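You operate a simulated robot arm through the tools that you are given. There is no shell and no other tool.

The job below is to be done with a simulated robot arm. You get a single attempt, and the scene is never put back.

JOB
Set the small gold arc to white light at its dimmest.
Fine: the arc on the long bench; white plug into the white rail's grey socket, then that rail on, then the green button of the white controller.

The check looks at the end state, three seconds after you hand in, the way a careful person would. Anything else that was tipped, shoved, dropped, spilled or broken makes it a failure.

ROBOT AND FRAMES
A 6-joint arm with a two-finger parallel gripper, fixed in place. Base frame: the origin is on the floor under the middle of its stand, x ahead of it, y to its left, z up. Lengths are in mm, angles in rad, forces in N, time in s.
With the tool pointing down near the work surface it reaches from about 300 to 700 mm from the base axis. Its first joint turns from -2.897 to 2.897 rad. Payload 4.1 kg.
Tool frame: the origin (TCP) lies between the finger pads and is the grasp point; the fingertips stand 23 mm ahead of it; z points along the fingers, y is the line along which they close. Largest opening 94 mm; finger width 38, thickness 10; the body of the gripper, 54 by 96 mm, starts 39 mm behind the TCP.
Orientation is that of the tool frame in the base frame, as a unit quaternion [x, y, z, w]. With the fingers straight down and closing along the base's y, the tool's x points along the base's -x, its y along +y and its z along -z.

CONTROLS
- The arm moves only by the tool arm_command. Its argument "increments" is a list of rows, each an object (a shift or turn left out is 0, a gripper value left out holds the last) with "xyz": the shift along the base's x, y, z in mm, a list of three; "turn": the turn, a rotation vector about the base's x, y, z in rad, a list of three; "claw": the finger opening in mm, from 0 to 94. In form: [{"xyz": [tx, ty, tz], "turn": [wx, wy, wz], "claw": claw}, ...]. A call has 1 to 20 rows; each row shifts and turns the commanded pose from where the row before left it. Each row takes 0.2 s and may step no farther than 50 mm and 0.15 rad from the row before; otherwise, or with a gripper value out of range, the whole call is refused. A pose out of reach is approached as far as the arm can. The call stops where the force on the tool passes 50 N (or 10 N more than at its start, if that is more) or the arm is blocked; 0.2 s more then pass. The fingers move at their own pace (about 45 mm/s each) and stop on an object; they squeeze with about 24 N. The grip force told is the motor's: it shows also when the fingers shut on nothing. Time passes only in rows, and 0.2 s behind the last, so rows that do not move let the fingers close. It gives the time, the measured TCP pose, the force on the tool (base axes), the opening and the grip force at its end, in the units of the frame above (readings bear some noise), with the torque about the TCP (base axes, N m) and any sound that the robot's microphone picked up.
- Cameras (640 x 400 px; columns grow to the right, rows downward): "scene" is fixed at [405.8, -648.5, 1385]; the picture's right is [0.52, 0.85, 0.00], its down [0.73, -0.45, -0.52] and it looks along [-0.44, 0.27, -0.86] (base axes); focal length 239 px, centre (320, 200). "wrist" rides on the gripper at [86, 16, -75] in the tool frame; the picture's right is [-0.18, 0.98, 0.00], its down [-0.58, -0.11, -0.81] and it looks along [-0.79, -0.15, 0.59] (tool axes); focal length 243 px, centre (320, 200). There is no depth. A picture from a camera that has moved, and an enlarged one, comes with that camera's place and axes in the base frame and with its lens. The place of the scene camera against the robot may be out by one fixed shift of up to 18 mm in any direction.
- capture(camera): a new picture of that camera. No time passes.
- raise_lower(by): slides the trunk up (or, below 0, down) by that many mm; the arm rides with it, the base frame stays. It gives what a move gives, with no picture.
- zoom(camera, box): a new picture of the part [left, top, right, bottom] of that camera's present view, enlarged. No time passes.
- hand_in(): hands the job in; it is judged then, once.

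Places have to be worked out from the pictures, the camera data and where the tool is seen. Open the gripper and draw the arm clear of the work before you hand the job in, unless the task says otherwise.

The tools are called after "Request:" as name(argument=value, ...) on one line, values as JSON. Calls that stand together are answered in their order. arm_command: Moves the arm, as the interface text tells. Its arguments: {"type":"object","properties":{"increments":{"type":"array","items":{"type":"object","properties":{"xyz":{"type":"array","items":{"type":"number"}},"turn":{"type":"array","items":{"type":"number"}},"claw":{"type":"number"}}}}},"required":["increments"]} The other tools are called the same way: raise_lower (by) moves the trunk up or down; capture (camera) takes a picture; zoom (camera, box) takes an enlarged picture of a part of a camera's view; hand_in () hands the job in.

At the start:

```text
clock: 0.0
ee_pos: [183.7, -314.4, 1081.3]
ee_rot: [0.0, 1.0, -0.001, 0.0]
wrist_force: [0.6, -0.2, 0.4]
ft_torque: [0.01, -0.04, -0.05]
width: 94.1
gripper_force: 0.1
trunk travel left (down, up): [-525.0, 65.0]
```

scene: 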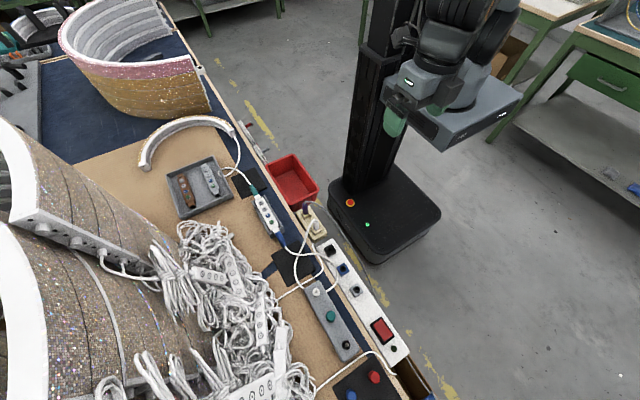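
wrist: 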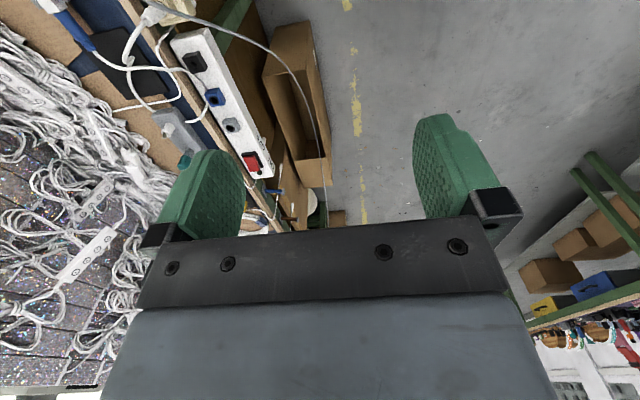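

The scene shows a bench with the small gold arc, a white power rail with sockets and a red switch, and some controllers. I'll look closer before moving anything.

Request:
zoom(camera="scene", box=[220, 180, 420, 305])

Request:
zoom(camera="scene", box=[260, 275, 460, 400])

Request:
zoom(camera="scene", box=[120, 100, 320, 225])

Request:
zoom(camera="wrist", box=[60, 0, 300, 150])

```text
3.20 times, centred on (320, 242) of scene
camera zoom: at [405.8, -648.5, 1385.0], right [0.52, 0.85, 0.0], down [0.73, -0.45, -0.52], along [-0.44, 0.27, -0.86], focal length 764 px, centre (320, 64)
```

zoom: 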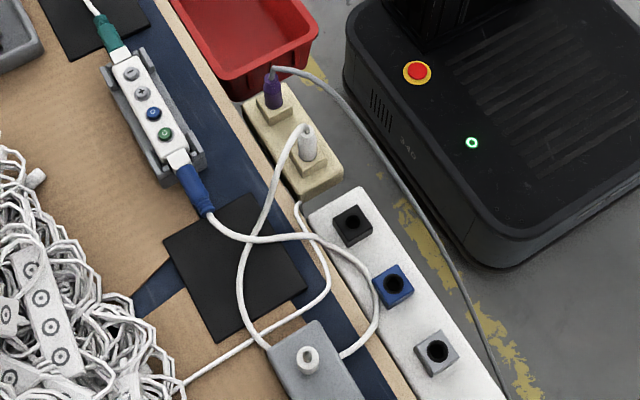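

```text
3.20 times, centred on (360, 338) of scene
camera zoom: at [405.8, -648.5, 1385.0], right [0.52, 0.85, 0.0], down [0.73, -0.45, -0.52], along [-0.44, 0.27, -0.86], focal length 764 px, centre (192, -240)
```

zoom: 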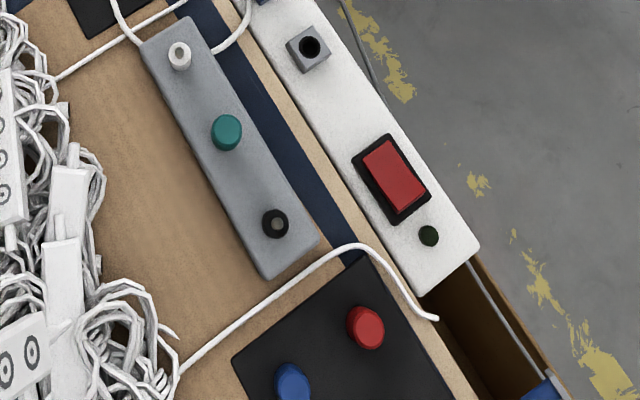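

```text
3.20 times, centred on (220, 162) of scene
camera zoom: at [405.8, -648.5, 1385.0], right [0.52, 0.85, 0.0], down [0.73, -0.45, -0.52], along [-0.44, 0.27, -0.86], focal length 764 px, centre (640, 320)
```

zoom: 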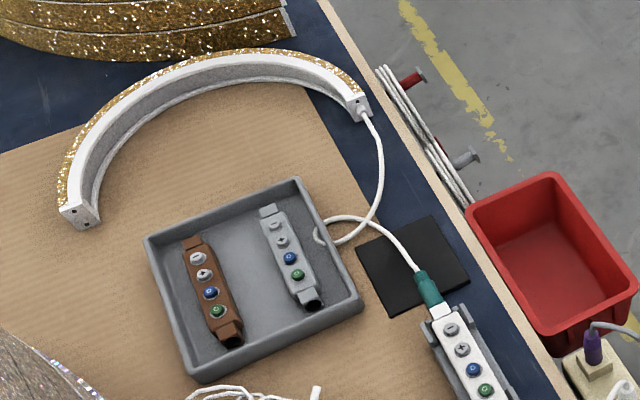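

```text
2.67 times, centred on (180, 75) of wrist
camera zoom: at [99.1, -298.0, 1156.9], right [0.18, 0.98, 0.0], down [0.58, -0.11, 0.81], along [0.79, -0.15, -0.59], focal length 647 px, centre (693, 533)
```

zoom: 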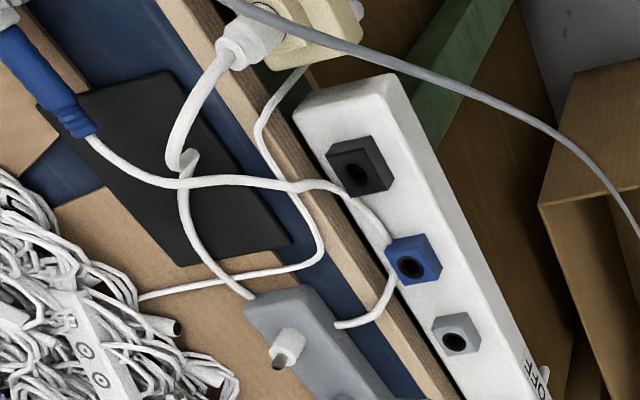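

The grey socket triangulates to roughly (356, -517, 770), so the bench runs along x at y < -490. I'll turn the tool about z so the wrist camera looks toward the bench, to trace the cables.

Request:
arm_command(increments=[{"turn": [0, 0, -0.15]}, {"turn": [0, 0, -0.15]}, {"turn": [0, 0, -0.15]}, {"turn": [0, 0, -0.15]}, {"turn": [0, 0, -0.15]}, {"turn": [0, 0, -0.15]}, {"turn": [0, 0, -0.15]}, {"turn": [0, 0, -0.15]}, {"turn": [0, 0, -0.15]}, {"turn": [0, 0, -0.15]}, {"turn": [0, 0, -0.07]}])

Request:
capture(camera="wrist")

```text
clock: 2.4
ee_pos: [184.5, -314.6, 1081.3]
ee_rot: [0.708, 0.707, -0.001, 0.0]
wrist_force: [0.6, -0.2, 0.0]
ft_torque: [0.03, -0.02, 0.01]
width: 94.1
gripper_force: 0.1
trunk travel left (down, up): [-525.0, 65.0]
```

```text
taken
camera wrist: at [201.9, -228.0, 1157.0], right [0.98, -0.19, 0.0], down [-0.11, -0.58, 0.81], along [-0.15, -0.79, -0.59], focal length 243 px, centre (320, 200)
```

wrist: 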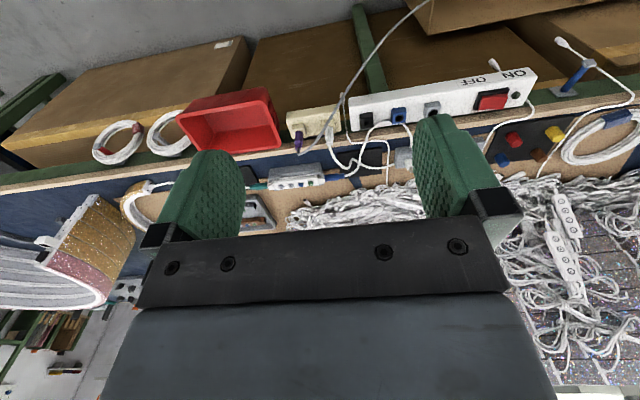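

The camera now faces the bench (image upside-down relative to the world). I'll zoom on the rail, plugs and controller.

Request:
zoom(camera="wrist", box=[270, 60, 430, 160])

Request:
zoom(camera="wrist", box=[420, 50, 580, 150])

Request:
zoom(camera="wrist", box=[230, 120, 430, 245])

Request:
zoom(camera="wrist", box=[480, 20, 640, 120])

```text
4.00 times, centred on (350, 110) of wrist
camera zoom: at [201.9, -228.0, 1157.0], right [0.98, -0.19, 0.0], down [-0.11, -0.58, 0.81], along [-0.15, -0.79, -0.59], focal length 970 px, centre (200, 560)
```

zoom: 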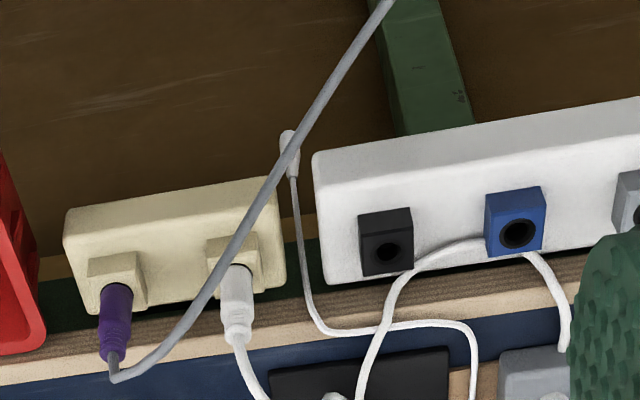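

```text
4.00 times, centred on (500, 100) of wrist
camera zoom: at [201.9, -228.0, 1157.0], right [0.98, -0.19, 0.0], down [-0.11, -0.58, 0.81], along [-0.15, -0.79, -0.59], focal length 970 px, centre (-400, 600)
```

zoom: 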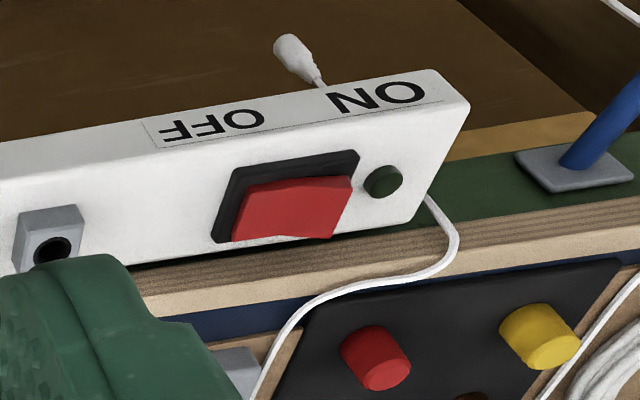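

```text
3.20 times, centred on (330, 182) of wrist
camera zoom: at [201.9, -228.0, 1157.0], right [0.98, -0.19, 0.0], down [-0.11, -0.58, 0.81], along [-0.15, -0.79, -0.59], focal length 776 px, centre (288, 256)
```

zoom: 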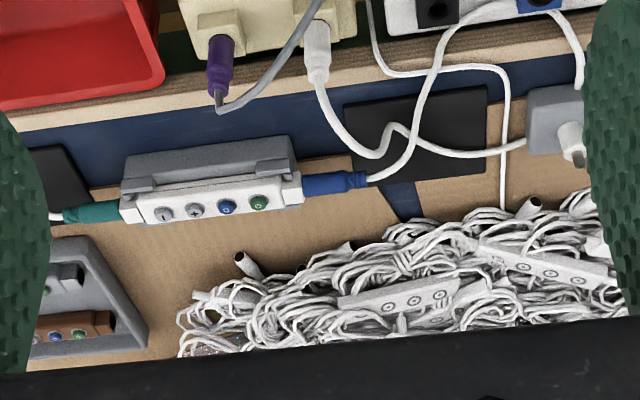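

```text
4.00 times, centred on (560, 70) of wrist
camera zoom: at [201.9, -228.0, 1157.0], right [0.98, -0.19, 0.0], down [-0.11, -0.58, 0.81], along [-0.15, -0.79, -0.59], focal length 970 px, centre (-640, 720)
```

zoom: 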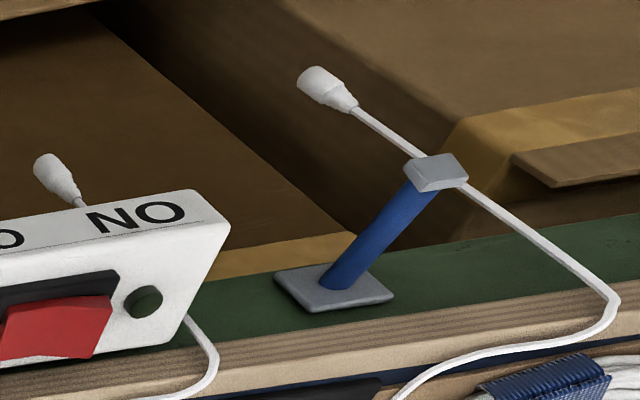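

The white plug sits in the second socket of the cream rail; the rail's ON side is toward +x. I need a closer look at the grey box and the cables, so I lower the trunk and move the camera nearer, staying well above the bench.

Request:
raise_lower(by=-150)

Request:
arm_command(increments=[{"xyz": [40, -15, 0]}, {"xyz": [40, -15, 0]}, {"xyz": [40, -15, 0]}, {"xyz": [30, -10, 0]}])

Request:
capture(camera="wrist")

Request:
capture(camera="scene")

```text
clock: 4.2
ee_pos: [185.1, -314.8, 932.7]
ee_rot: [0.706, 0.708, 0.0, 0.0]
wrist_force: [-0.2, -0.2, -0.1]
ft_torque: [0.01, -0.02, 0.0]
width: 94.0
gripper_force: 0.0
trunk travel left (down, up): [-375.0, 215.0]
```

```text
clock: 5.2
ee_pos: [335.7, -369.1, 933.6]
ee_rot: [0.706, 0.708, 0.0, 0.0]
wrist_force: [0.6, 0.2, 0.2]
ft_torque: [0.05, 0.0, 0.0]
width: 94.0
gripper_force: 0.1
trunk travel left (down, up): [-375.0, 215.0]
```

```text
taken
camera wrist: at [352.6, -282.3, 1007.1], right [0.98, -0.18, 0.0], down [-0.11, -0.58, 0.81], along [-0.15, -0.79, -0.59], focal length 243 px, centre (320, 200)
```

wrist: 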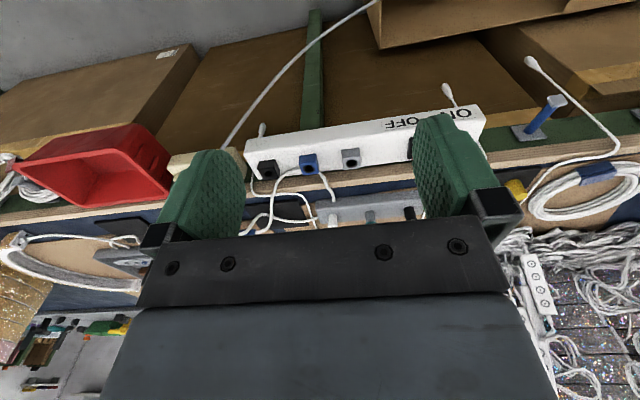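

```text
taken
```

scene: 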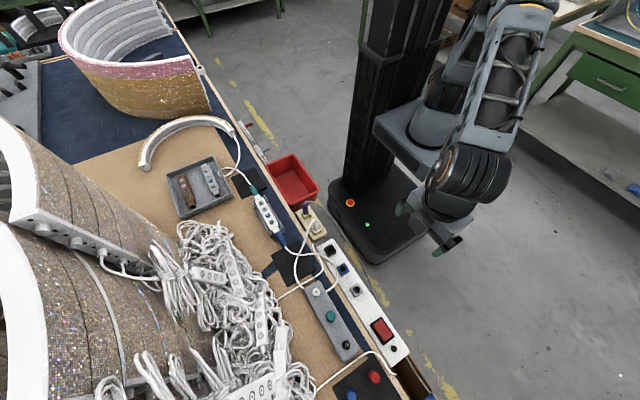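

The gripper hides the box from here. I'll move about 160 mm toward the bench at the same height (fingertips ~910, well above rail tops ~770-800).

Request:
arm_command(increments=[{"xyz": [0, -40, 0]}, {"xyz": [0, -40, 0]}, {"xyz": [0, -40, 0]}, {"xyz": [0, -30, 0]}])

Request:
capture(camera="wrist")

Request:
zoom(camera="wrist", box=[180, 0, 440, 160])

```text
clock: 6.2
ee_pos: [334.5, -520.3, 932.6]
ee_rot: [0.707, 0.708, 0.0, -0.001]
wrist_force: [0.2, 0.1, 0.1]
ft_torque: [0.04, -0.03, -0.02]
width: 93.7
gripper_force: 0.1
trunk travel left (down, up): [-375.0, 215.0]
```

```text
taken
camera wrist: at [351.7, -432.8, 1006.8], right [0.98, -0.18, 0.0], down [-0.11, -0.58, 0.81], along [-0.15, -0.79, -0.59], focal length 243 px, centre (320, 200)
```

wrist: 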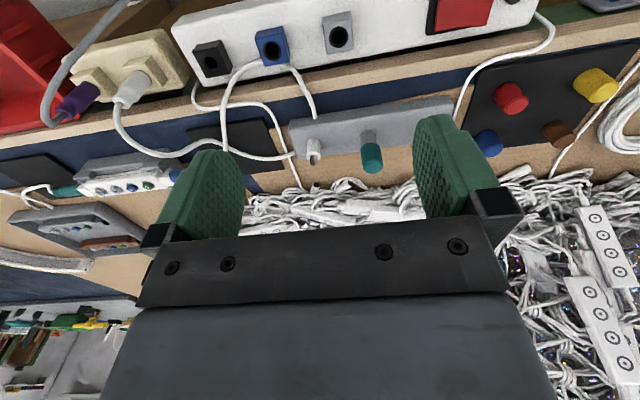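

```text
2.46 times, centred on (310, 80) of wrist
camera zoom: at [351.7, -432.8, 1006.8], right [0.98, -0.18, 0.0], down [-0.11, -0.58, 0.81], along [-0.15, -0.79, -0.59], focal length 597 px, centre (345, 495)
```

zoom: 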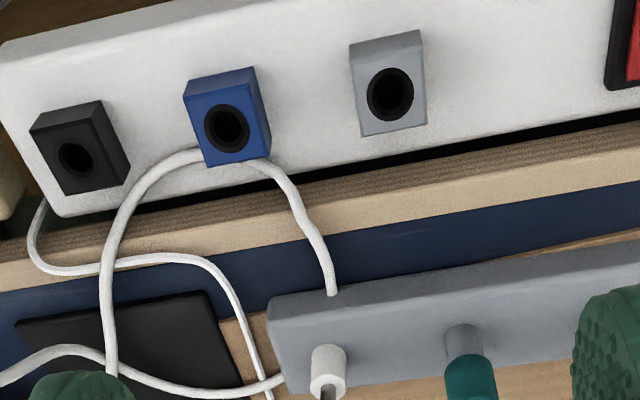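

Both the blue connector's cable and the cream rail's white plug's cable run into the grey box, so the white plug in the cream rail (≈(175,-520)) is the one feeding the white controller. I'll move the camera over it to look closely, staying at z=933.

Request:
arm_command(increments=[{"xyz": [-40, 5, 0]}, {"xyz": [-40, 5, 0]}, {"xyz": [-40, 5, 0]}, {"xyz": [-36, 4, 0]}])

Request:
capture(camera="wrist")

Request:
zoom(camera="wrist", box=[220, 20, 460, 170])

Request:
zoom(camera="scene", box=[260, 175, 380, 250])

```text
clock: 7.2
ee_pos: [178.8, -500.5, 932.0]
ee_rot: [0.707, 0.708, 0.0, 0.001]
wrist_force: [1.8, 0.4, -0.8]
ft_torque: [-0.02, 0.04, 0.01]
width: 94.0
gripper_force: 0.0
trunk travel left (down, up): [-375.0, 215.0]
```

```text
taken
camera wrist: at [195.3, -413.5, 1006.7], right [0.98, -0.18, 0.0], down [-0.11, -0.58, 0.81], along [-0.15, -0.79, -0.59], focal length 243 px, centre (320, 200)
```

wrist: 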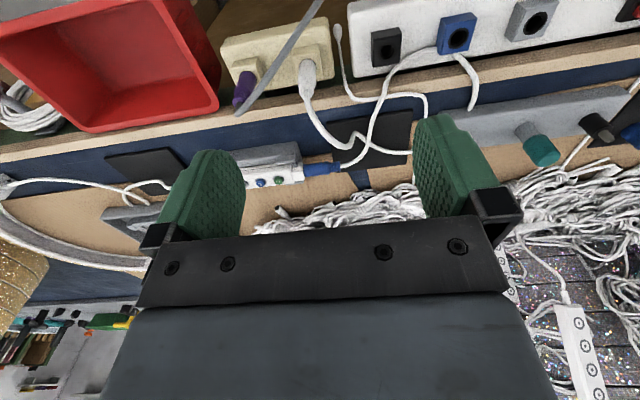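

```text
2.67 times, centred on (340, 95) of wrist
camera zoom: at [195.3, -413.5, 1006.7], right [0.98, -0.18, 0.0], down [-0.11, -0.58, 0.81], along [-0.15, -0.79, -0.59], focal length 647 px, centre (267, 480)
```

zoom: 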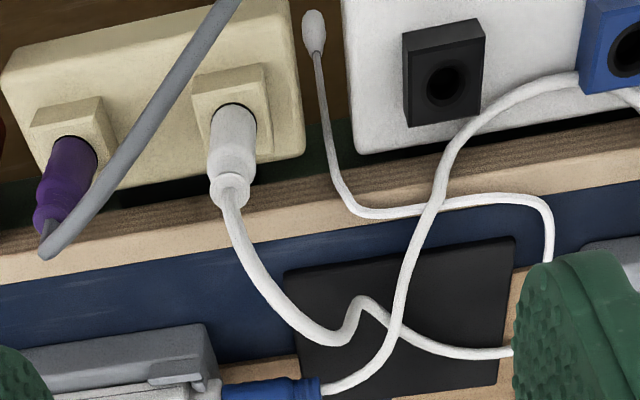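

```text
5.33 times, centred on (320, 212) of scene
camera zoom: at [405.8, -648.5, 1385.0], right [0.52, 0.85, 0.0], down [0.73, -0.45, -0.52], along [-0.44, 0.27, -0.86], focal length 1273 px, centre (320, 133)
```

zoom: 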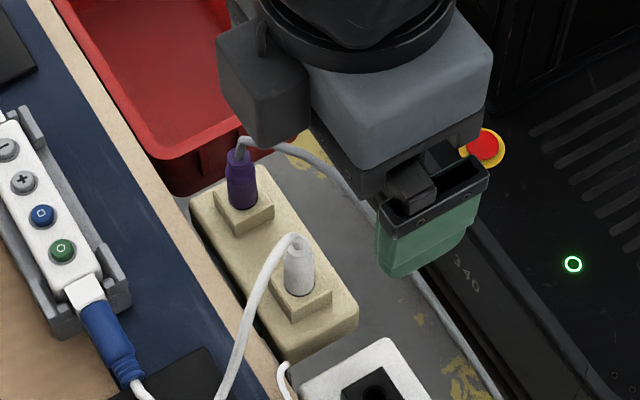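

The white plug's collar triangulates to about (166,-514,825), the socket face ~769; the purple plug's grey cable runs past it diagonally at ~33 mm. I'll align the closing direction parallel to that cable (tool turned +0.576 about z) above the plug, with a narrower opening, and check.

Request:
arm_command(increments=[{"xyz": [-4, -4, 0], "turn": [0, 0, 0.15], "claw": 60}, {"xyz": [-4, -4, 0], "turn": [0, 0, 0.15]}, {"xyz": [-4, -4, 0], "turn": [0, 0, 0.15]}, {"xyz": [-1, -2, 0], "turn": [0, 0, 0.126]}])

Request:
capture(camera="wrist")

Request:
zoom(camera="wrist", box=[220, 0, 420, 125])

Request:
zoom(camera="scene", box=[260, 175, 380, 250])

```text
clock: 8.2
ee_pos: [165.6, -515.2, 932.0]
ee_rot: [0.475, 0.88, 0.0, 0.0]
wrist_force: [-0.5, -0.2, 0.5]
ft_torque: [0.0, -0.02, -0.01]
width: 60.1
gripper_force: 0.1
trunk travel left (down, up): [-375.0, 215.0]
```

```text
taken
camera wrist: at [132.6, -433.4, 1006.4], right [0.92, 0.38, 0.0], down [0.23, -0.55, 0.81], along [0.31, -0.74, -0.59], focal length 243 px, centre (320, 200)
```

wrist: 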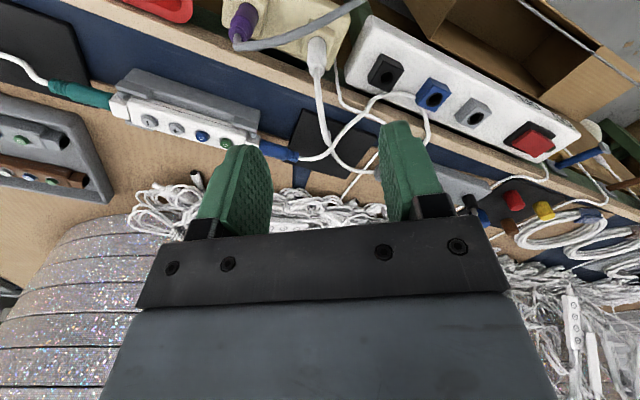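

```text
3.20 times, centred on (320, 62) of wrist
camera zoom: at [132.6, -433.4, 1006.4], right [0.92, 0.38, 0.0], down [0.23, -0.55, 0.81], along [0.31, -0.74, -0.59], focal length 776 px, centre (320, 640)
```

zoom: 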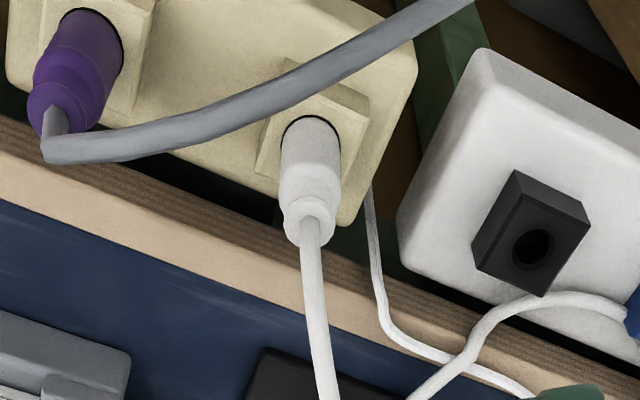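

```text
5.33 times, centred on (320, 212) of scene
camera zoom: at [405.8, -648.5, 1385.0], right [0.52, 0.85, 0.0], down [0.73, -0.45, -0.52], along [-0.44, 0.27, -0.86], focal length 1273 px, centre (320, 133)
```

zoom: 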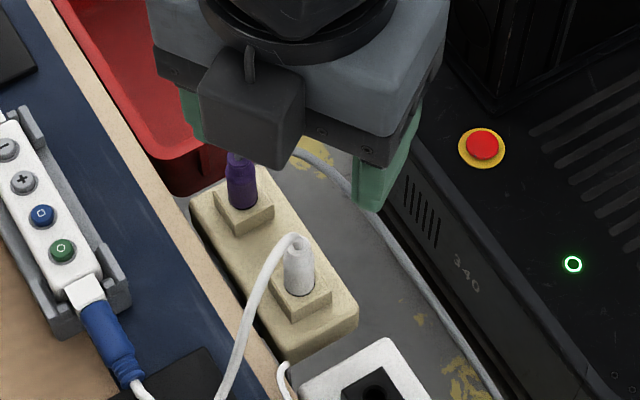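

Two wrist views put the plug axis at (164,-515.7), socket face z≈775, collar top ≈820, and the grey cable bend at (108,-516,833). I'll turn 0.13 rad further for cable clearance, narrow the opening to 36, come down to z≈850 and check.

Request:
arm_command(increments=[{"xyz": [-0.5, -1, 0], "turn": [0, 0, 0.13], "claw": 36}, {"xyz": [0, 0, 0]}, {"xyz": [0, 0, -30]}, {"xyz": [0, 0, -30]}, {"xyz": [0, 0, -20]}, {"xyz": [0, 0, 0]}])

Request:
capture(camera="wrist")

Request:
zoom(camera="wrist", box=[200, 0, 440, 150])

Request:
zoom(camera="scene", box=[260, 175, 380, 250])

```text
clock: 9.6
ee_pos: [165.5, -516.2, 851.9]
ee_rot: [0.419, 0.908, 0.0, 0.0]
wrist_force: [-0.5, -0.3, -0.1]
ft_torque: [0.02, 0.02, 0.01]
width: 36.2
gripper_force: 0.1
trunk travel left (down, up): [-375.0, 215.0]
```

```text
taken
camera wrist: at [122.2, -439.1, 926.8], right [0.87, 0.5, 0.0], down [0.29, -0.51, 0.81], along [0.4, -0.7, -0.59], focal length 243 px, centre (320, 200)
```

wrist: 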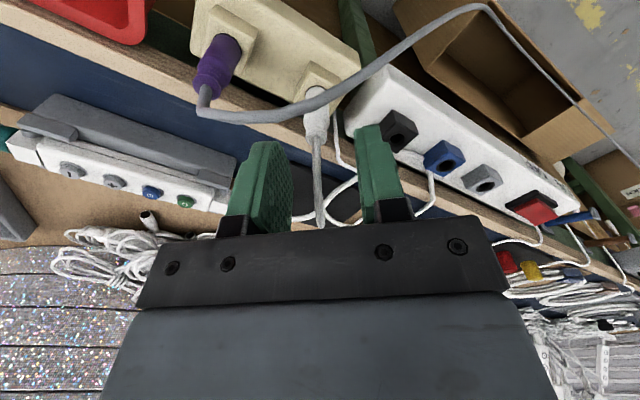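

```text
2.67 times, centred on (320, 75) of wrist
camera zoom: at [122.2, -439.1, 926.8], right [0.87, 0.5, 0.0], down [0.29, -0.51, 0.81], along [0.4, -0.7, -0.59], focal length 647 px, centre (320, 533)
```

zoom: 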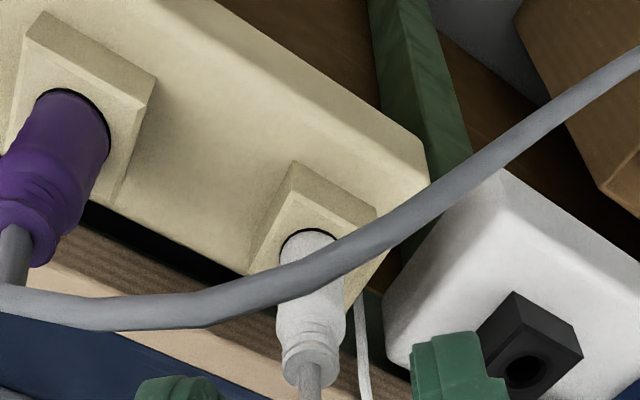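

```text
5.33 times, centred on (320, 212) of scene
camera zoom: at [405.8, -648.5, 1385.0], right [0.52, 0.85, 0.0], down [0.73, -0.45, -0.52], along [-0.44, 0.27, -0.86], focal length 1273 px, centre (320, 133)
```

zoom: 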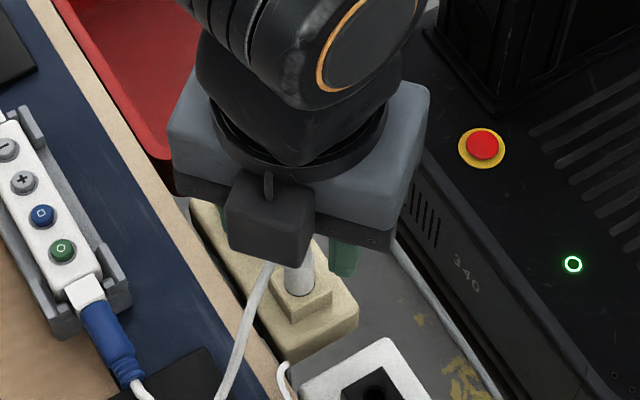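

The plug lies about 2 mm toward the left finger, so I shift slightly, then descend to TCP z≈803 (tips ≈780, just above the socket face) and look again before closing.

Request:
arm_command(increments=[{"xyz": [-1, -2, -10]}, {"xyz": [0, 0, -15]}, {"xyz": [0, 0, -10]}, {"xyz": [0, 0, -8]}, {"xyz": [0, 0, -6]}, {"xyz": [0, 0, 0]}])

Request:
capture(camera="wrist")

Request:
zoom(camera="wrist", box=[220, 60, 420, 185])

Request:
zoom(camera="scene", box=[260, 175, 380, 250])

```text
clock: 10.9
ee_pos: [165.3, -519.0, 802.8]
ee_rot: [0.419, 0.908, 0.0, 0.0]
wrist_force: [0.1, -0.1, 0.0]
ft_torque: [-0.01, 0.0, 0.0]
width: 36.1
gripper_force: 0.0
trunk travel left (down, up): [-375.0, 215.0]
```

```text
taken
camera wrist: at [121.4, -441.2, 877.9], right [0.87, 0.5, 0.0], down [0.29, -0.51, 0.81], along [0.4, -0.7, -0.59], focal length 243 px, centre (320, 200)
```

wrist: 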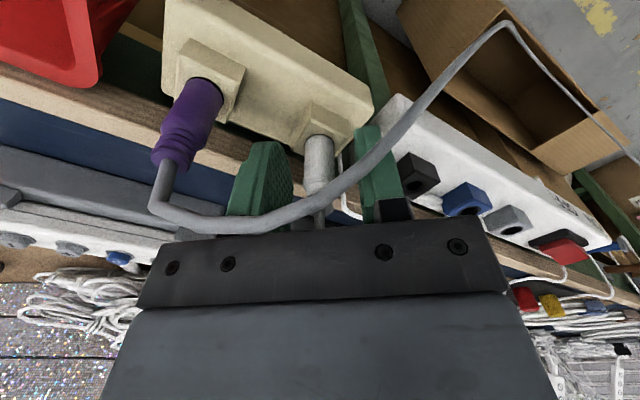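

```text
3.20 times, centred on (320, 122) of wrist
camera zoom: at [121.4, -441.2, 877.9], right [0.87, 0.5, 0.0], down [0.29, -0.51, 0.81], along [0.4, -0.7, -0.59], focal length 776 px, centre (320, 448)
```

zoom: 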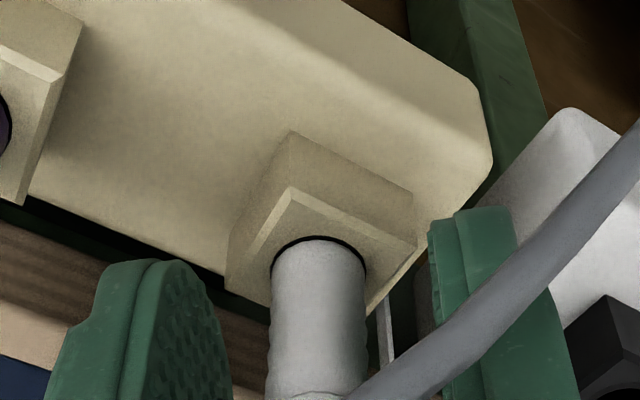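

```text
5.33 times, centred on (320, 212) of scene
camera zoom: at [405.8, -648.5, 1385.0], right [0.52, 0.85, 0.0], down [0.73, -0.45, -0.52], along [-0.44, 0.27, -0.86], focal length 1273 px, centre (320, 133)
```

zoom: 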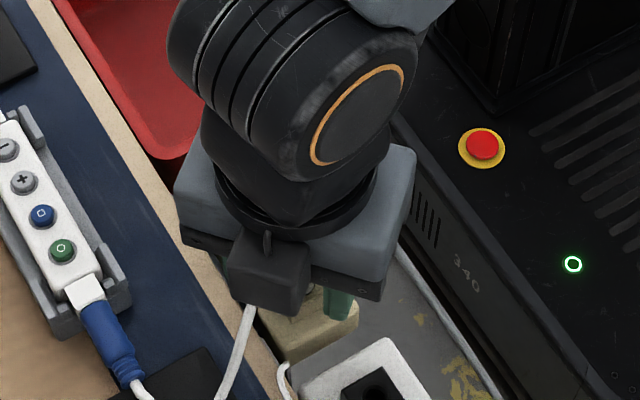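

The plug is centred between the fingers with no contact force. I'll close on it.

Request:
arm_command(increments=[{"claw": 0}, {"claw": 0}, {"claw": 0}, {"claw": 0}])

Request:
zoom(camera="wrist", box=[220, 60, 420, 185])

```text
clock: 11.9
ee_pos: [165.8, -517.8, 802.7]
ee_rot: [0.419, 0.908, 0.0, 0.0]
wrist_force: [-0.8, 0.0, -0.3]
ft_torque: [0.0, -0.01, 0.0]
width: 13.8
gripper_force: 23.6
trunk travel left (down, up): [-375.0, 215.0]
```

```text
3.20 times, centred on (320, 122) of wrist
camera zoom: at [121.3, -441.2, 878.0], right [0.87, 0.5, 0.0], down [0.29, -0.51, 0.81], along [0.4, -0.7, -0.59], focal length 776 px, centre (320, 448)
```

zoom: 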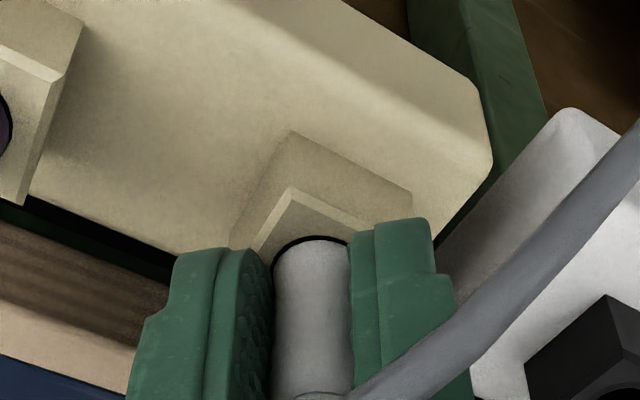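

Grip holds at 13.8 mm. I'll pull the plug straight up in small steps and watch the force.

Request:
arm_command(increments=[{"xyz": [0, 0, 4]}, {"xyz": [0, 0, 4]}, {"xyz": [0, 0, 4]}, {"xyz": [0, 0, 4]}, {"xyz": [0, 0, 4]}])

Request:
zoom(camera="wrist", box=[220, 60, 420, 185])

```text
clock: 13.2
ee_pos: [165.5, -518.7, 823.7]
ee_rot: [0.419, 0.908, 0.0, 0.0]
wrist_force: [-0.1, 0.3, 0.0]
ft_torque: [0.0, 0.0, 0.03]
width: 13.9
gripper_force: 24.0
trunk travel left (down, up): [-375.0, 215.0]
```

```text
3.20 times, centred on (320, 122) of wrist
camera zoom: at [121.3, -441.4, 898.4], right [0.87, 0.5, 0.0], down [0.29, -0.51, 0.81], along [0.4, -0.7, -0.59], focal length 776 px, centre (320, 448)
```

zoom: 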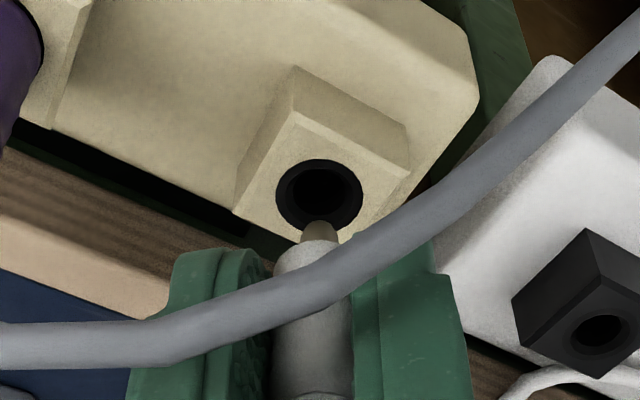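

The plug came free cleanly (tip ~35 mm below the TCP). I'll raise it to about z=870 and check before travelling along +x toward the grey socket.

Request:
arm_command(increments=[{"xyz": [0, 0, 10]}, {"xyz": [0, 0, 12]}, {"xyz": [0, 0, 12]}, {"xyz": [0, 0, 12]}])

Request:
capture(camera="wrist")

Request:
zoom(camera="scene", box=[220, 180, 420, 305])

```text
clock: 14.2
ee_pos: [164.1, -518.5, 869.7]
ee_rot: [0.419, 0.908, 0.0, 0.001]
wrist_force: [0.3, -0.6, 0.1]
ft_torque: [0.04, -0.01, 0.01]
width: 13.8
gripper_force: 24.4
trunk travel left (down, up): [-375.0, 215.0]
```

```text
taken
camera wrist: at [121.0, -441.9, 944.1], right [0.87, 0.5, 0.0], down [0.29, -0.51, 0.81], along [0.4, -0.7, -0.59], focal length 243 px, centre (320, 200)
```

wrist: 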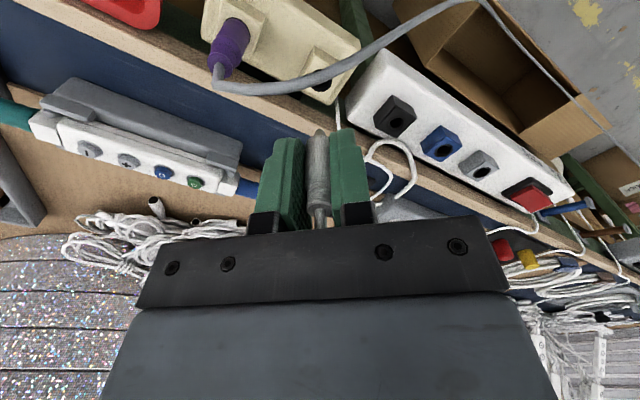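

```text
3.20 times, centred on (320, 242) of scene
camera zoom: at [405.8, -648.5, 1385.0], right [0.52, 0.85, 0.0], down [0.73, -0.45, -0.52], along [-0.44, 0.27, -0.86], focal length 764 px, centre (320, 64)
```

zoom: 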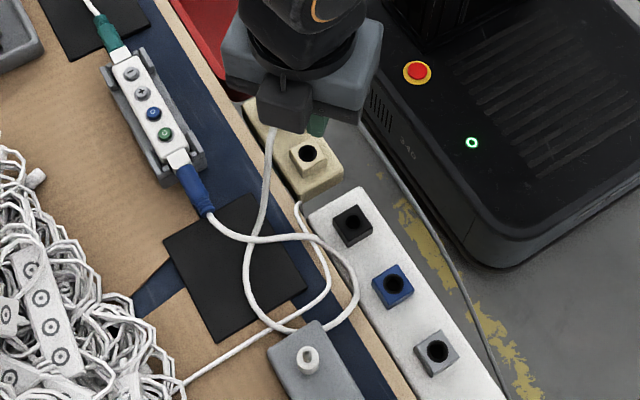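

The lifted plug shows the cable is one continuous run from the white controller's blue connector to this white plug, so it's the right one, with ~450 mm of slack. I'll carry it along +x to above the grey socket at z≈870, turning the tool so the cable trails out between the fingers toward the controller.

Request:
arm_command(increments=[{"xyz": [20.7, 0.2, 0], "turn": [0, 0, -0.137]}, {"xyz": [20.7, 0.2, 0], "turn": [0, 0, -0.137]}, {"xyz": [20.7, 0.2, 0], "turn": [0, 0, -0.137]}, {"xyz": [20.7, 0.2, 0], "turn": [0, 0, -0.137]}, {"xyz": [20.7, 0.2, 0], "turn": [0, 0, -0.137]}, {"xyz": [20.7, 0.2, 0], "turn": [0, 0, -0.137]}, {"xyz": [20.7, 0.2, 0], "turn": [0, 0, -0.137]}, {"xyz": [20.7, 0.2, 0], "turn": [0, 0, -0.137]}, {"xyz": [20.7, 0.2, 0], "turn": [0, 0, -0.137]}, {"xyz": [0, 0, 0]}])

Request:
capture(camera="wrist")

Request:
zoom(camera="wrist", box=[220, 40, 420, 165])

Request:
zoom(camera="scene", box=[220, 180, 420, 305])

```text
clock: 16.4
ee_pos: [351.8, -516.1, 869.2]
ee_rot: [0.866, 0.499, 0.0, 0.0]
wrist_force: [-0.1, 0.4, -0.6]
ft_torque: [-0.01, -0.02, -0.01]
width: 13.8
gripper_force: 23.8
trunk travel left (down, up): [-375.0, 215.0]
```

```text
taken
camera wrist: at [409.8, -449.0, 943.7], right [0.76, -0.65, 0.0], down [-0.39, -0.45, 0.81], along [-0.53, -0.61, -0.59], focal length 243 px, centre (320, 200)
```

wrist: 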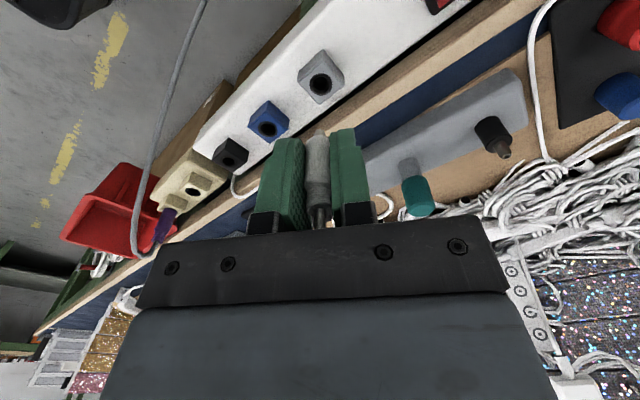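

```text
3.20 times, centred on (320, 102) of wrist
camera zoom: at [409.8, -449.0, 943.7], right [0.76, -0.65, 0.0], down [-0.39, -0.45, 0.81], along [-0.53, -0.61, -0.59], focal length 776 px, centre (320, 512)
```

zoom: 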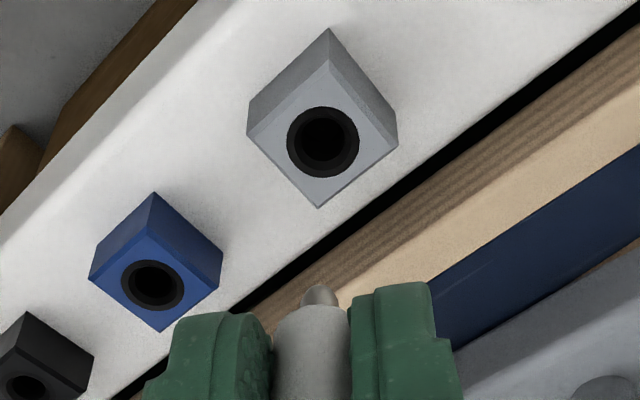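

```text
3.20 times, centred on (320, 242) of scene
camera zoom: at [405.8, -648.5, 1385.0], right [0.52, 0.85, 0.0], down [0.73, -0.45, -0.52], along [-0.44, 0.27, -0.86], focal length 764 px, centre (320, 64)
```

zoom: 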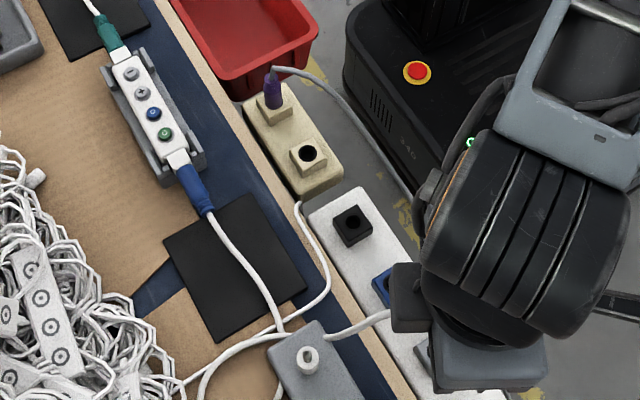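

Comparing the grey hole's image position with how the cream hole looked right after unplugging, I judge I need about (-1.3,-3.5) mm of correction. I'll shift and descend 46 mm, to exactly the 20-mm-above-seat height, where I can compare pictures directly.

Request:
arm_command(increments=[{"xyz": [-1.3, -3.5, 0]}, {"xyz": [0, 0, -15]}, {"xyz": [0, 0, -15]}, {"xyz": [0, 0, -10]}, {"xyz": [0, 0, -6]}, {"xyz": [0, 0, 0]}])

Request:
zoom(camera="wrist", box=[220, 60, 420, 185])

Request:
zoom(camera="scene", box=[280, 225, 400, 300])

```text
clock: 17.8
ee_pos: [349.5, -519.8, 823.5]
ee_rot: [0.866, 0.5, 0.0, 0.0]
wrist_force: [0.0, -0.2, -1.0]
ft_torque: [0.0, 0.01, -0.02]
width: 13.8
gripper_force: 24.2
trunk travel left (down, up): [-375.0, 215.0]
```

```text
3.20 times, centred on (320, 122) of wrist
camera zoom: at [407.1, -452.1, 898.1], right [0.76, -0.65, 0.0], down [-0.39, -0.45, 0.81], along [-0.53, -0.61, -0.59], focal length 776 px, centre (320, 448)
```

zoom: 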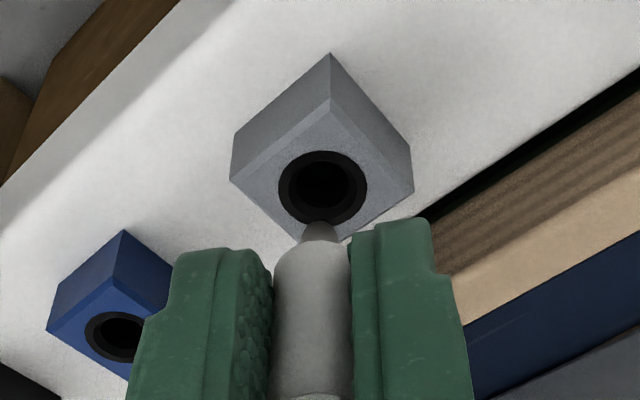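

```text
5.33 times, centred on (340, 262) of scene
camera zoom: at [405.8, -648.5, 1385.0], right [0.52, 0.85, 0.0], down [0.73, -0.45, -0.52], along [-0.44, 0.27, -0.86], focal length 1273 px, centre (213, -133)
```

zoom: 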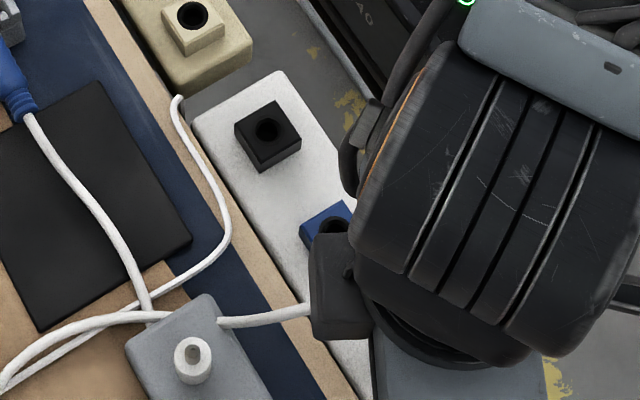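

The ring centre is at (322.5,188) versus the template (319.5,195), so I'll correct by about (+1.2,+1.0) mm and go down 7 mm so the pin tip nearly meets the face plane, where tip-to-hole alignment is unambiguous.

Request:
arm_command(increments=[{"xyz": [1.2, 1.0, 0]}, {"xyz": [0, 0, -4]}, {"xyz": [0, 0, -3]}, {"xyz": [0, 0, 0]}])

Request:
zoom(camera="wrist", box=[270, 90, 370, 152])

Request:
zoom(camera="wrist", box=[220, 60, 420, 185])

```text
clock: 18.8
ee_pos: [350.9, -518.9, 817.1]
ee_rot: [0.867, 0.499, 0.0, 0.0]
wrist_force: [0.1, 0.6, -0.8]
ft_torque: [0.0, 0.0, 0.02]
width: 13.8
gripper_force: 24.1
trunk travel left (down, up): [-375.0, 215.0]
```

```text
6.40 times, centred on (320, 121) of wrist
camera zoom: at [408.7, -451.5, 890.8], right [0.76, -0.65, 0.0], down [-0.39, -0.45, 0.81], along [-0.53, -0.61, -0.59], focal length 1553 px, centre (320, 706)
```

zoom: 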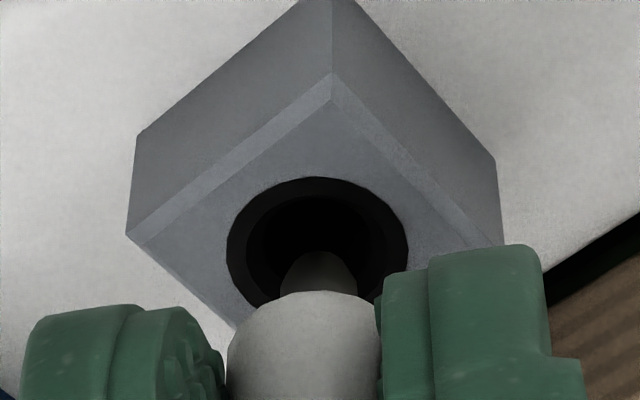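

```text
3.20 times, centred on (320, 122) of wrist
camera zoom: at [408.7, -451.5, 890.8], right [0.76, -0.65, 0.0], down [-0.39, -0.45, 0.81], along [-0.53, -0.61, -0.59], focal length 776 px, centre (320, 448)
```

zoom: 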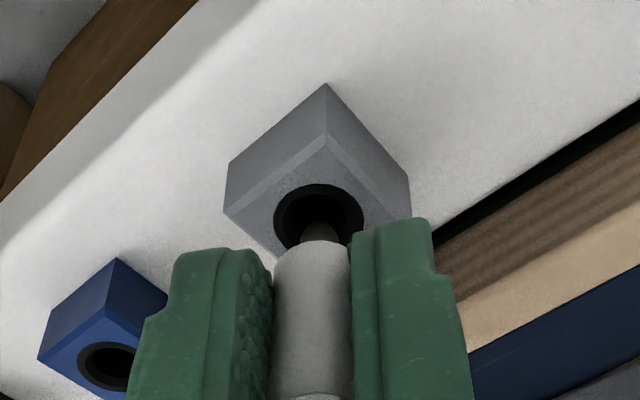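

The ring centre (317.5,249 in 6.4×) matches the predicted position for this height, so alignment is within a few tenths of a mm. I'll lower gently in 2 mm steps for the first 8 mm and check the force.

Request:
arm_command(increments=[{"xyz": [0, 0, -2]}, {"xyz": [0, 0, -2]}, {"xyz": [0, 0, -2]}, {"xyz": [0, 0, -2]}, {"xyz": [0, 0, 0]}])

Request:
zoom(camera="wrist", box=[270, 90, 370, 152])

```text
clock: 19.9
ee_pos: [350.9, -520.0, 807.9]
ee_rot: [0.866, 0.5, 0.0, 0.0]
wrist_force: [-0.2, 0.7, -0.2]
ft_torque: [0.02, -0.01, -0.02]
width: 13.7
gripper_force: 24.1
trunk travel left (down, up): [-375.0, 215.0]
```

```text
6.40 times, centred on (320, 121) of wrist
camera zoom: at [408.8, -451.5, 882.7], right [0.76, -0.65, 0.0], down [-0.39, -0.45, 0.81], along [-0.53, -0.61, -0.59], focal length 1553 px, centre (320, 706)
```

zoom: 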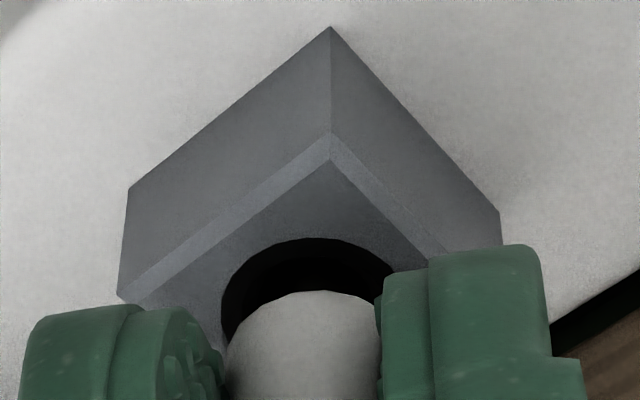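

The pin is inside the hole with no side force. I'll continue down in 1 mm steps to the seat height (~802.7).

Request:
arm_command(increments=[{"xyz": [0, 0, -1]}, {"xyz": [0, 0, -1]}, {"xyz": [0, 0, -1]}, {"xyz": [0, 0, 0]}])

Request:
zoom(camera="wrist", box=[270, 90, 370, 152])

```text
clock: 20.9
ee_pos: [350.8, -518.9, 805.2]
ee_rot: [0.866, 0.499, 0.0, 0.0]
wrist_force: [0.4, -0.1, 2.4]
ft_torque: [0.02, -0.04, 0.0]
width: 13.8
gripper_force: 24.2
trunk travel left (down, up): [-375.0, 215.0]
```

```text
6.40 times, centred on (320, 121) of wrist
camera zoom: at [408.6, -451.5, 880.0], right [0.76, -0.65, 0.0], down [-0.39, -0.45, 0.81], along [-0.53, -0.61, -0.59], focal length 1553 px, centre (320, 706)
```

zoom: 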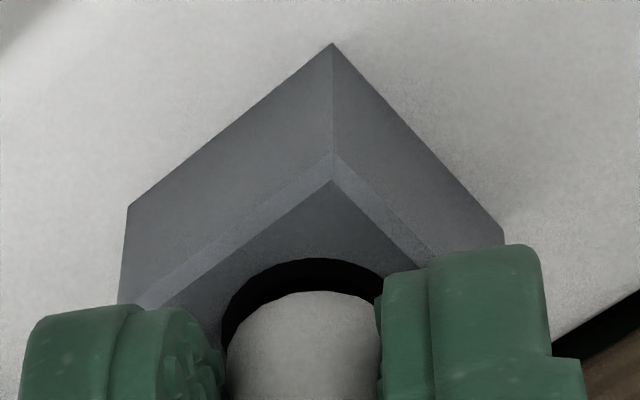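

A small 2.4 N push shows the plug entering the seat. I continue 3 mm more in 1 mm steps.

Request:
arm_command(increments=[{"xyz": [0, 0, -1]}, {"xyz": [0, 0, -1]}, {"xyz": [0, 0, -1]}, {"xyz": [0, 0, 0]}])

Request:
zoom(camera="wrist", box=[270, 90, 370, 152])

Request:
zoom(camera="wrist", box=[220, 60, 420, 185])

```text
clock: 21.9
ee_pos: [350.1, -518.8, 805.3]
ee_rot: [0.867, 0.499, 0.0, 0.001]
wrist_force: [0.8, 4.3, 14.2]
ft_torque: [0.11, -0.03, -0.01]
width: 13.9
gripper_force: 24.0
trunk travel left (down, up): [-375.0, 215.0]
```

```text
6.40 times, centred on (320, 121) of wrist
camera zoom: at [408.7, -450.7, 878.6], right [0.76, -0.65, 0.0], down [-0.39, -0.45, 0.81], along [-0.53, -0.61, -0.59], focal length 1553 px, centre (320, 706)
```

zoom: 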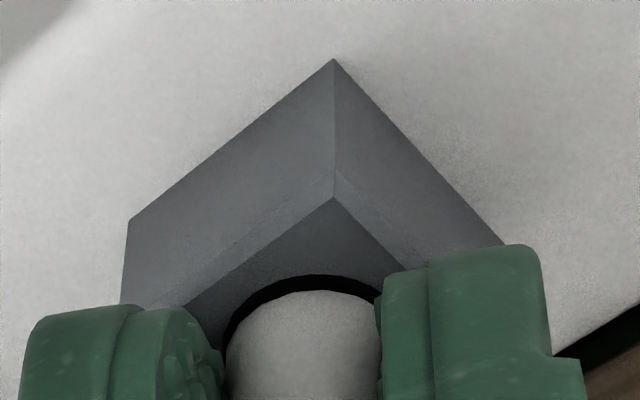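

```text
3.20 times, centred on (320, 122) of wrist
camera zoom: at [408.7, -450.7, 878.6], right [0.76, -0.65, 0.0], down [-0.39, -0.45, 0.81], along [-0.53, -0.61, -0.59], focal length 776 px, centre (320, 448)
```

zoom: 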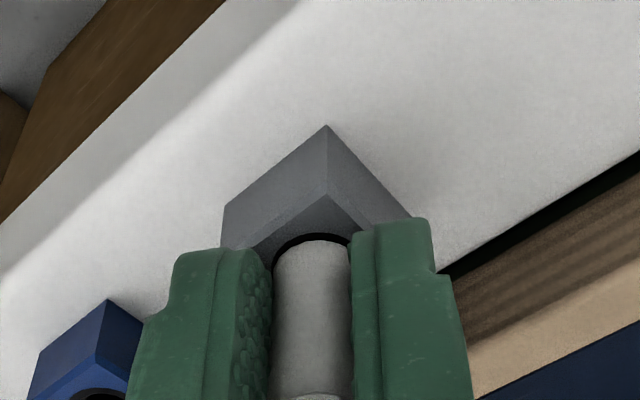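

There's 14 N of push with 4 N sideways along +y and the arm drifted ~0.8 mm to +y, so the plug is slightly off toward -y. I'll shift the command by +0.9 mm in y and then press a bit more.

Request:
arm_command(increments=[{"xyz": [0.2, 0.9, 0]}, {"xyz": [0, 0, 0]}])

Request:
zoom(camera="wrist", box=[270, 90, 370, 152])

```text
clock: 22.6
ee_pos: [350.3, -519.3, 804.3]
ee_rot: [0.867, 0.499, 0.0, 0.002]
wrist_force: [3.9, -2.2, 17.3]
ft_torque: [0.02, -0.02, 0.04]
width: 13.6
gripper_force: 23.5
trunk travel left (down, up): [-375.0, 215.0]
```

```text
6.40 times, centred on (320, 121) of wrist
camera zoom: at [408.7, -450.6, 878.5], right [0.76, -0.65, 0.0], down [-0.39, -0.45, 0.81], along [-0.53, -0.61, -0.59], focal length 1553 px, centre (320, 706)
```

zoom: 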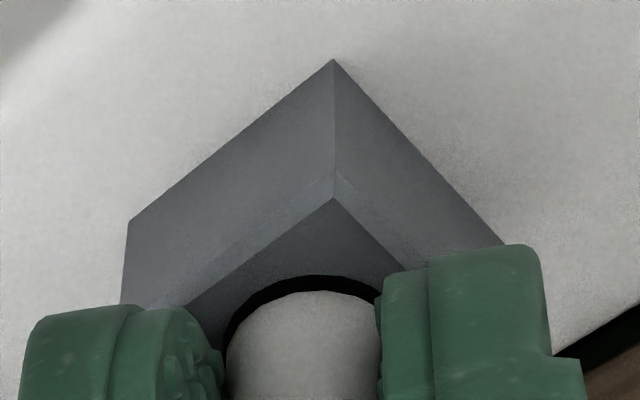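

Side forces are now small; z force 17 N. I'll press 1 mm further to learn whether it's bottomed or still held by friction.

Request:
arm_command(increments=[{"xyz": [-0.3, -0.2, -0.5]}, {"xyz": [0, 0, -0.5]}, {"xyz": [0, 0, 0]}, {"xyz": [0, 0, 0]}])

Request:
zoom(camera="wrist", box=[270, 90, 370, 152])

```text
clock: 23.6
ee_pos: [350.9, -517.3, 803.0]
ee_rot: [0.866, 0.499, 0.0, 0.002]
wrist_force: [7.7, -7.1, 18.9]
ft_torque: [-0.08, -0.08, 0.0]
width: 14.0
gripper_force: 24.0
trunk travel left (down, up): [-375.0, 215.0]
```

```text
6.40 times, centred on (320, 121) of wrist
camera zoom: at [408.7, -450.6, 876.8], right [0.76, -0.65, 0.0], down [-0.39, -0.45, 0.81], along [-0.53, -0.61, -0.59], focal length 1553 px, centre (320, 706)
```

zoom: 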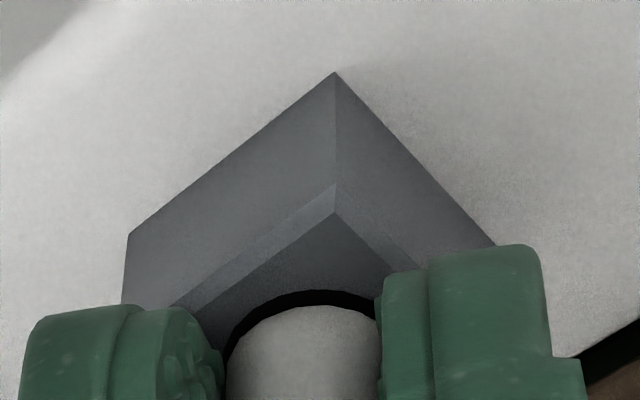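

The last millimetre mostly slid the grip on the plug, with side load along the closing axis; the plug looks nearly home (thin even ring gap). I'll relieve the side load and see where forces settle.

Request:
arm_command(increments=[{"xyz": [0.5, -0.5, 0]}, {"xyz": [0.5, -0.4, 0]}, {"xyz": [0, 0, 0]}])

Request:
zoom(camera="wrist", box=[270, 90, 370, 152])

Request:
capture(camera="scene")

```text
clock: 24.4
ee_pos: [350.9, -518.5, 802.9]
ee_rot: [0.867, 0.498, 0.0, 0.0]
wrist_force: [1.1, 1.2, 18.6]
ft_torque: [0.01, 0.0, 0.0]
width: 13.6
gripper_force: 24.5
trunk travel left (down, up): [-375.0, 215.0]
```

```text
6.40 times, centred on (320, 121) of wrist
camera zoom: at [408.9, -450.9, 876.4], right [0.76, -0.65, 0.0], down [-0.39, -0.45, 0.81], along [-0.53, -0.61, -0.59], focal length 1553 px, centre (320, 706)
```

zoom: 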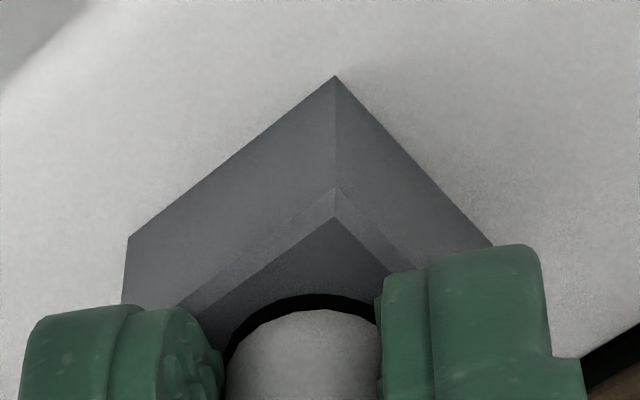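

```text
taken
```

scene: 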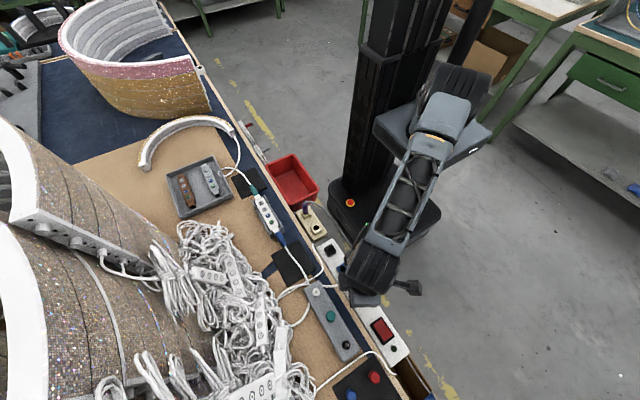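

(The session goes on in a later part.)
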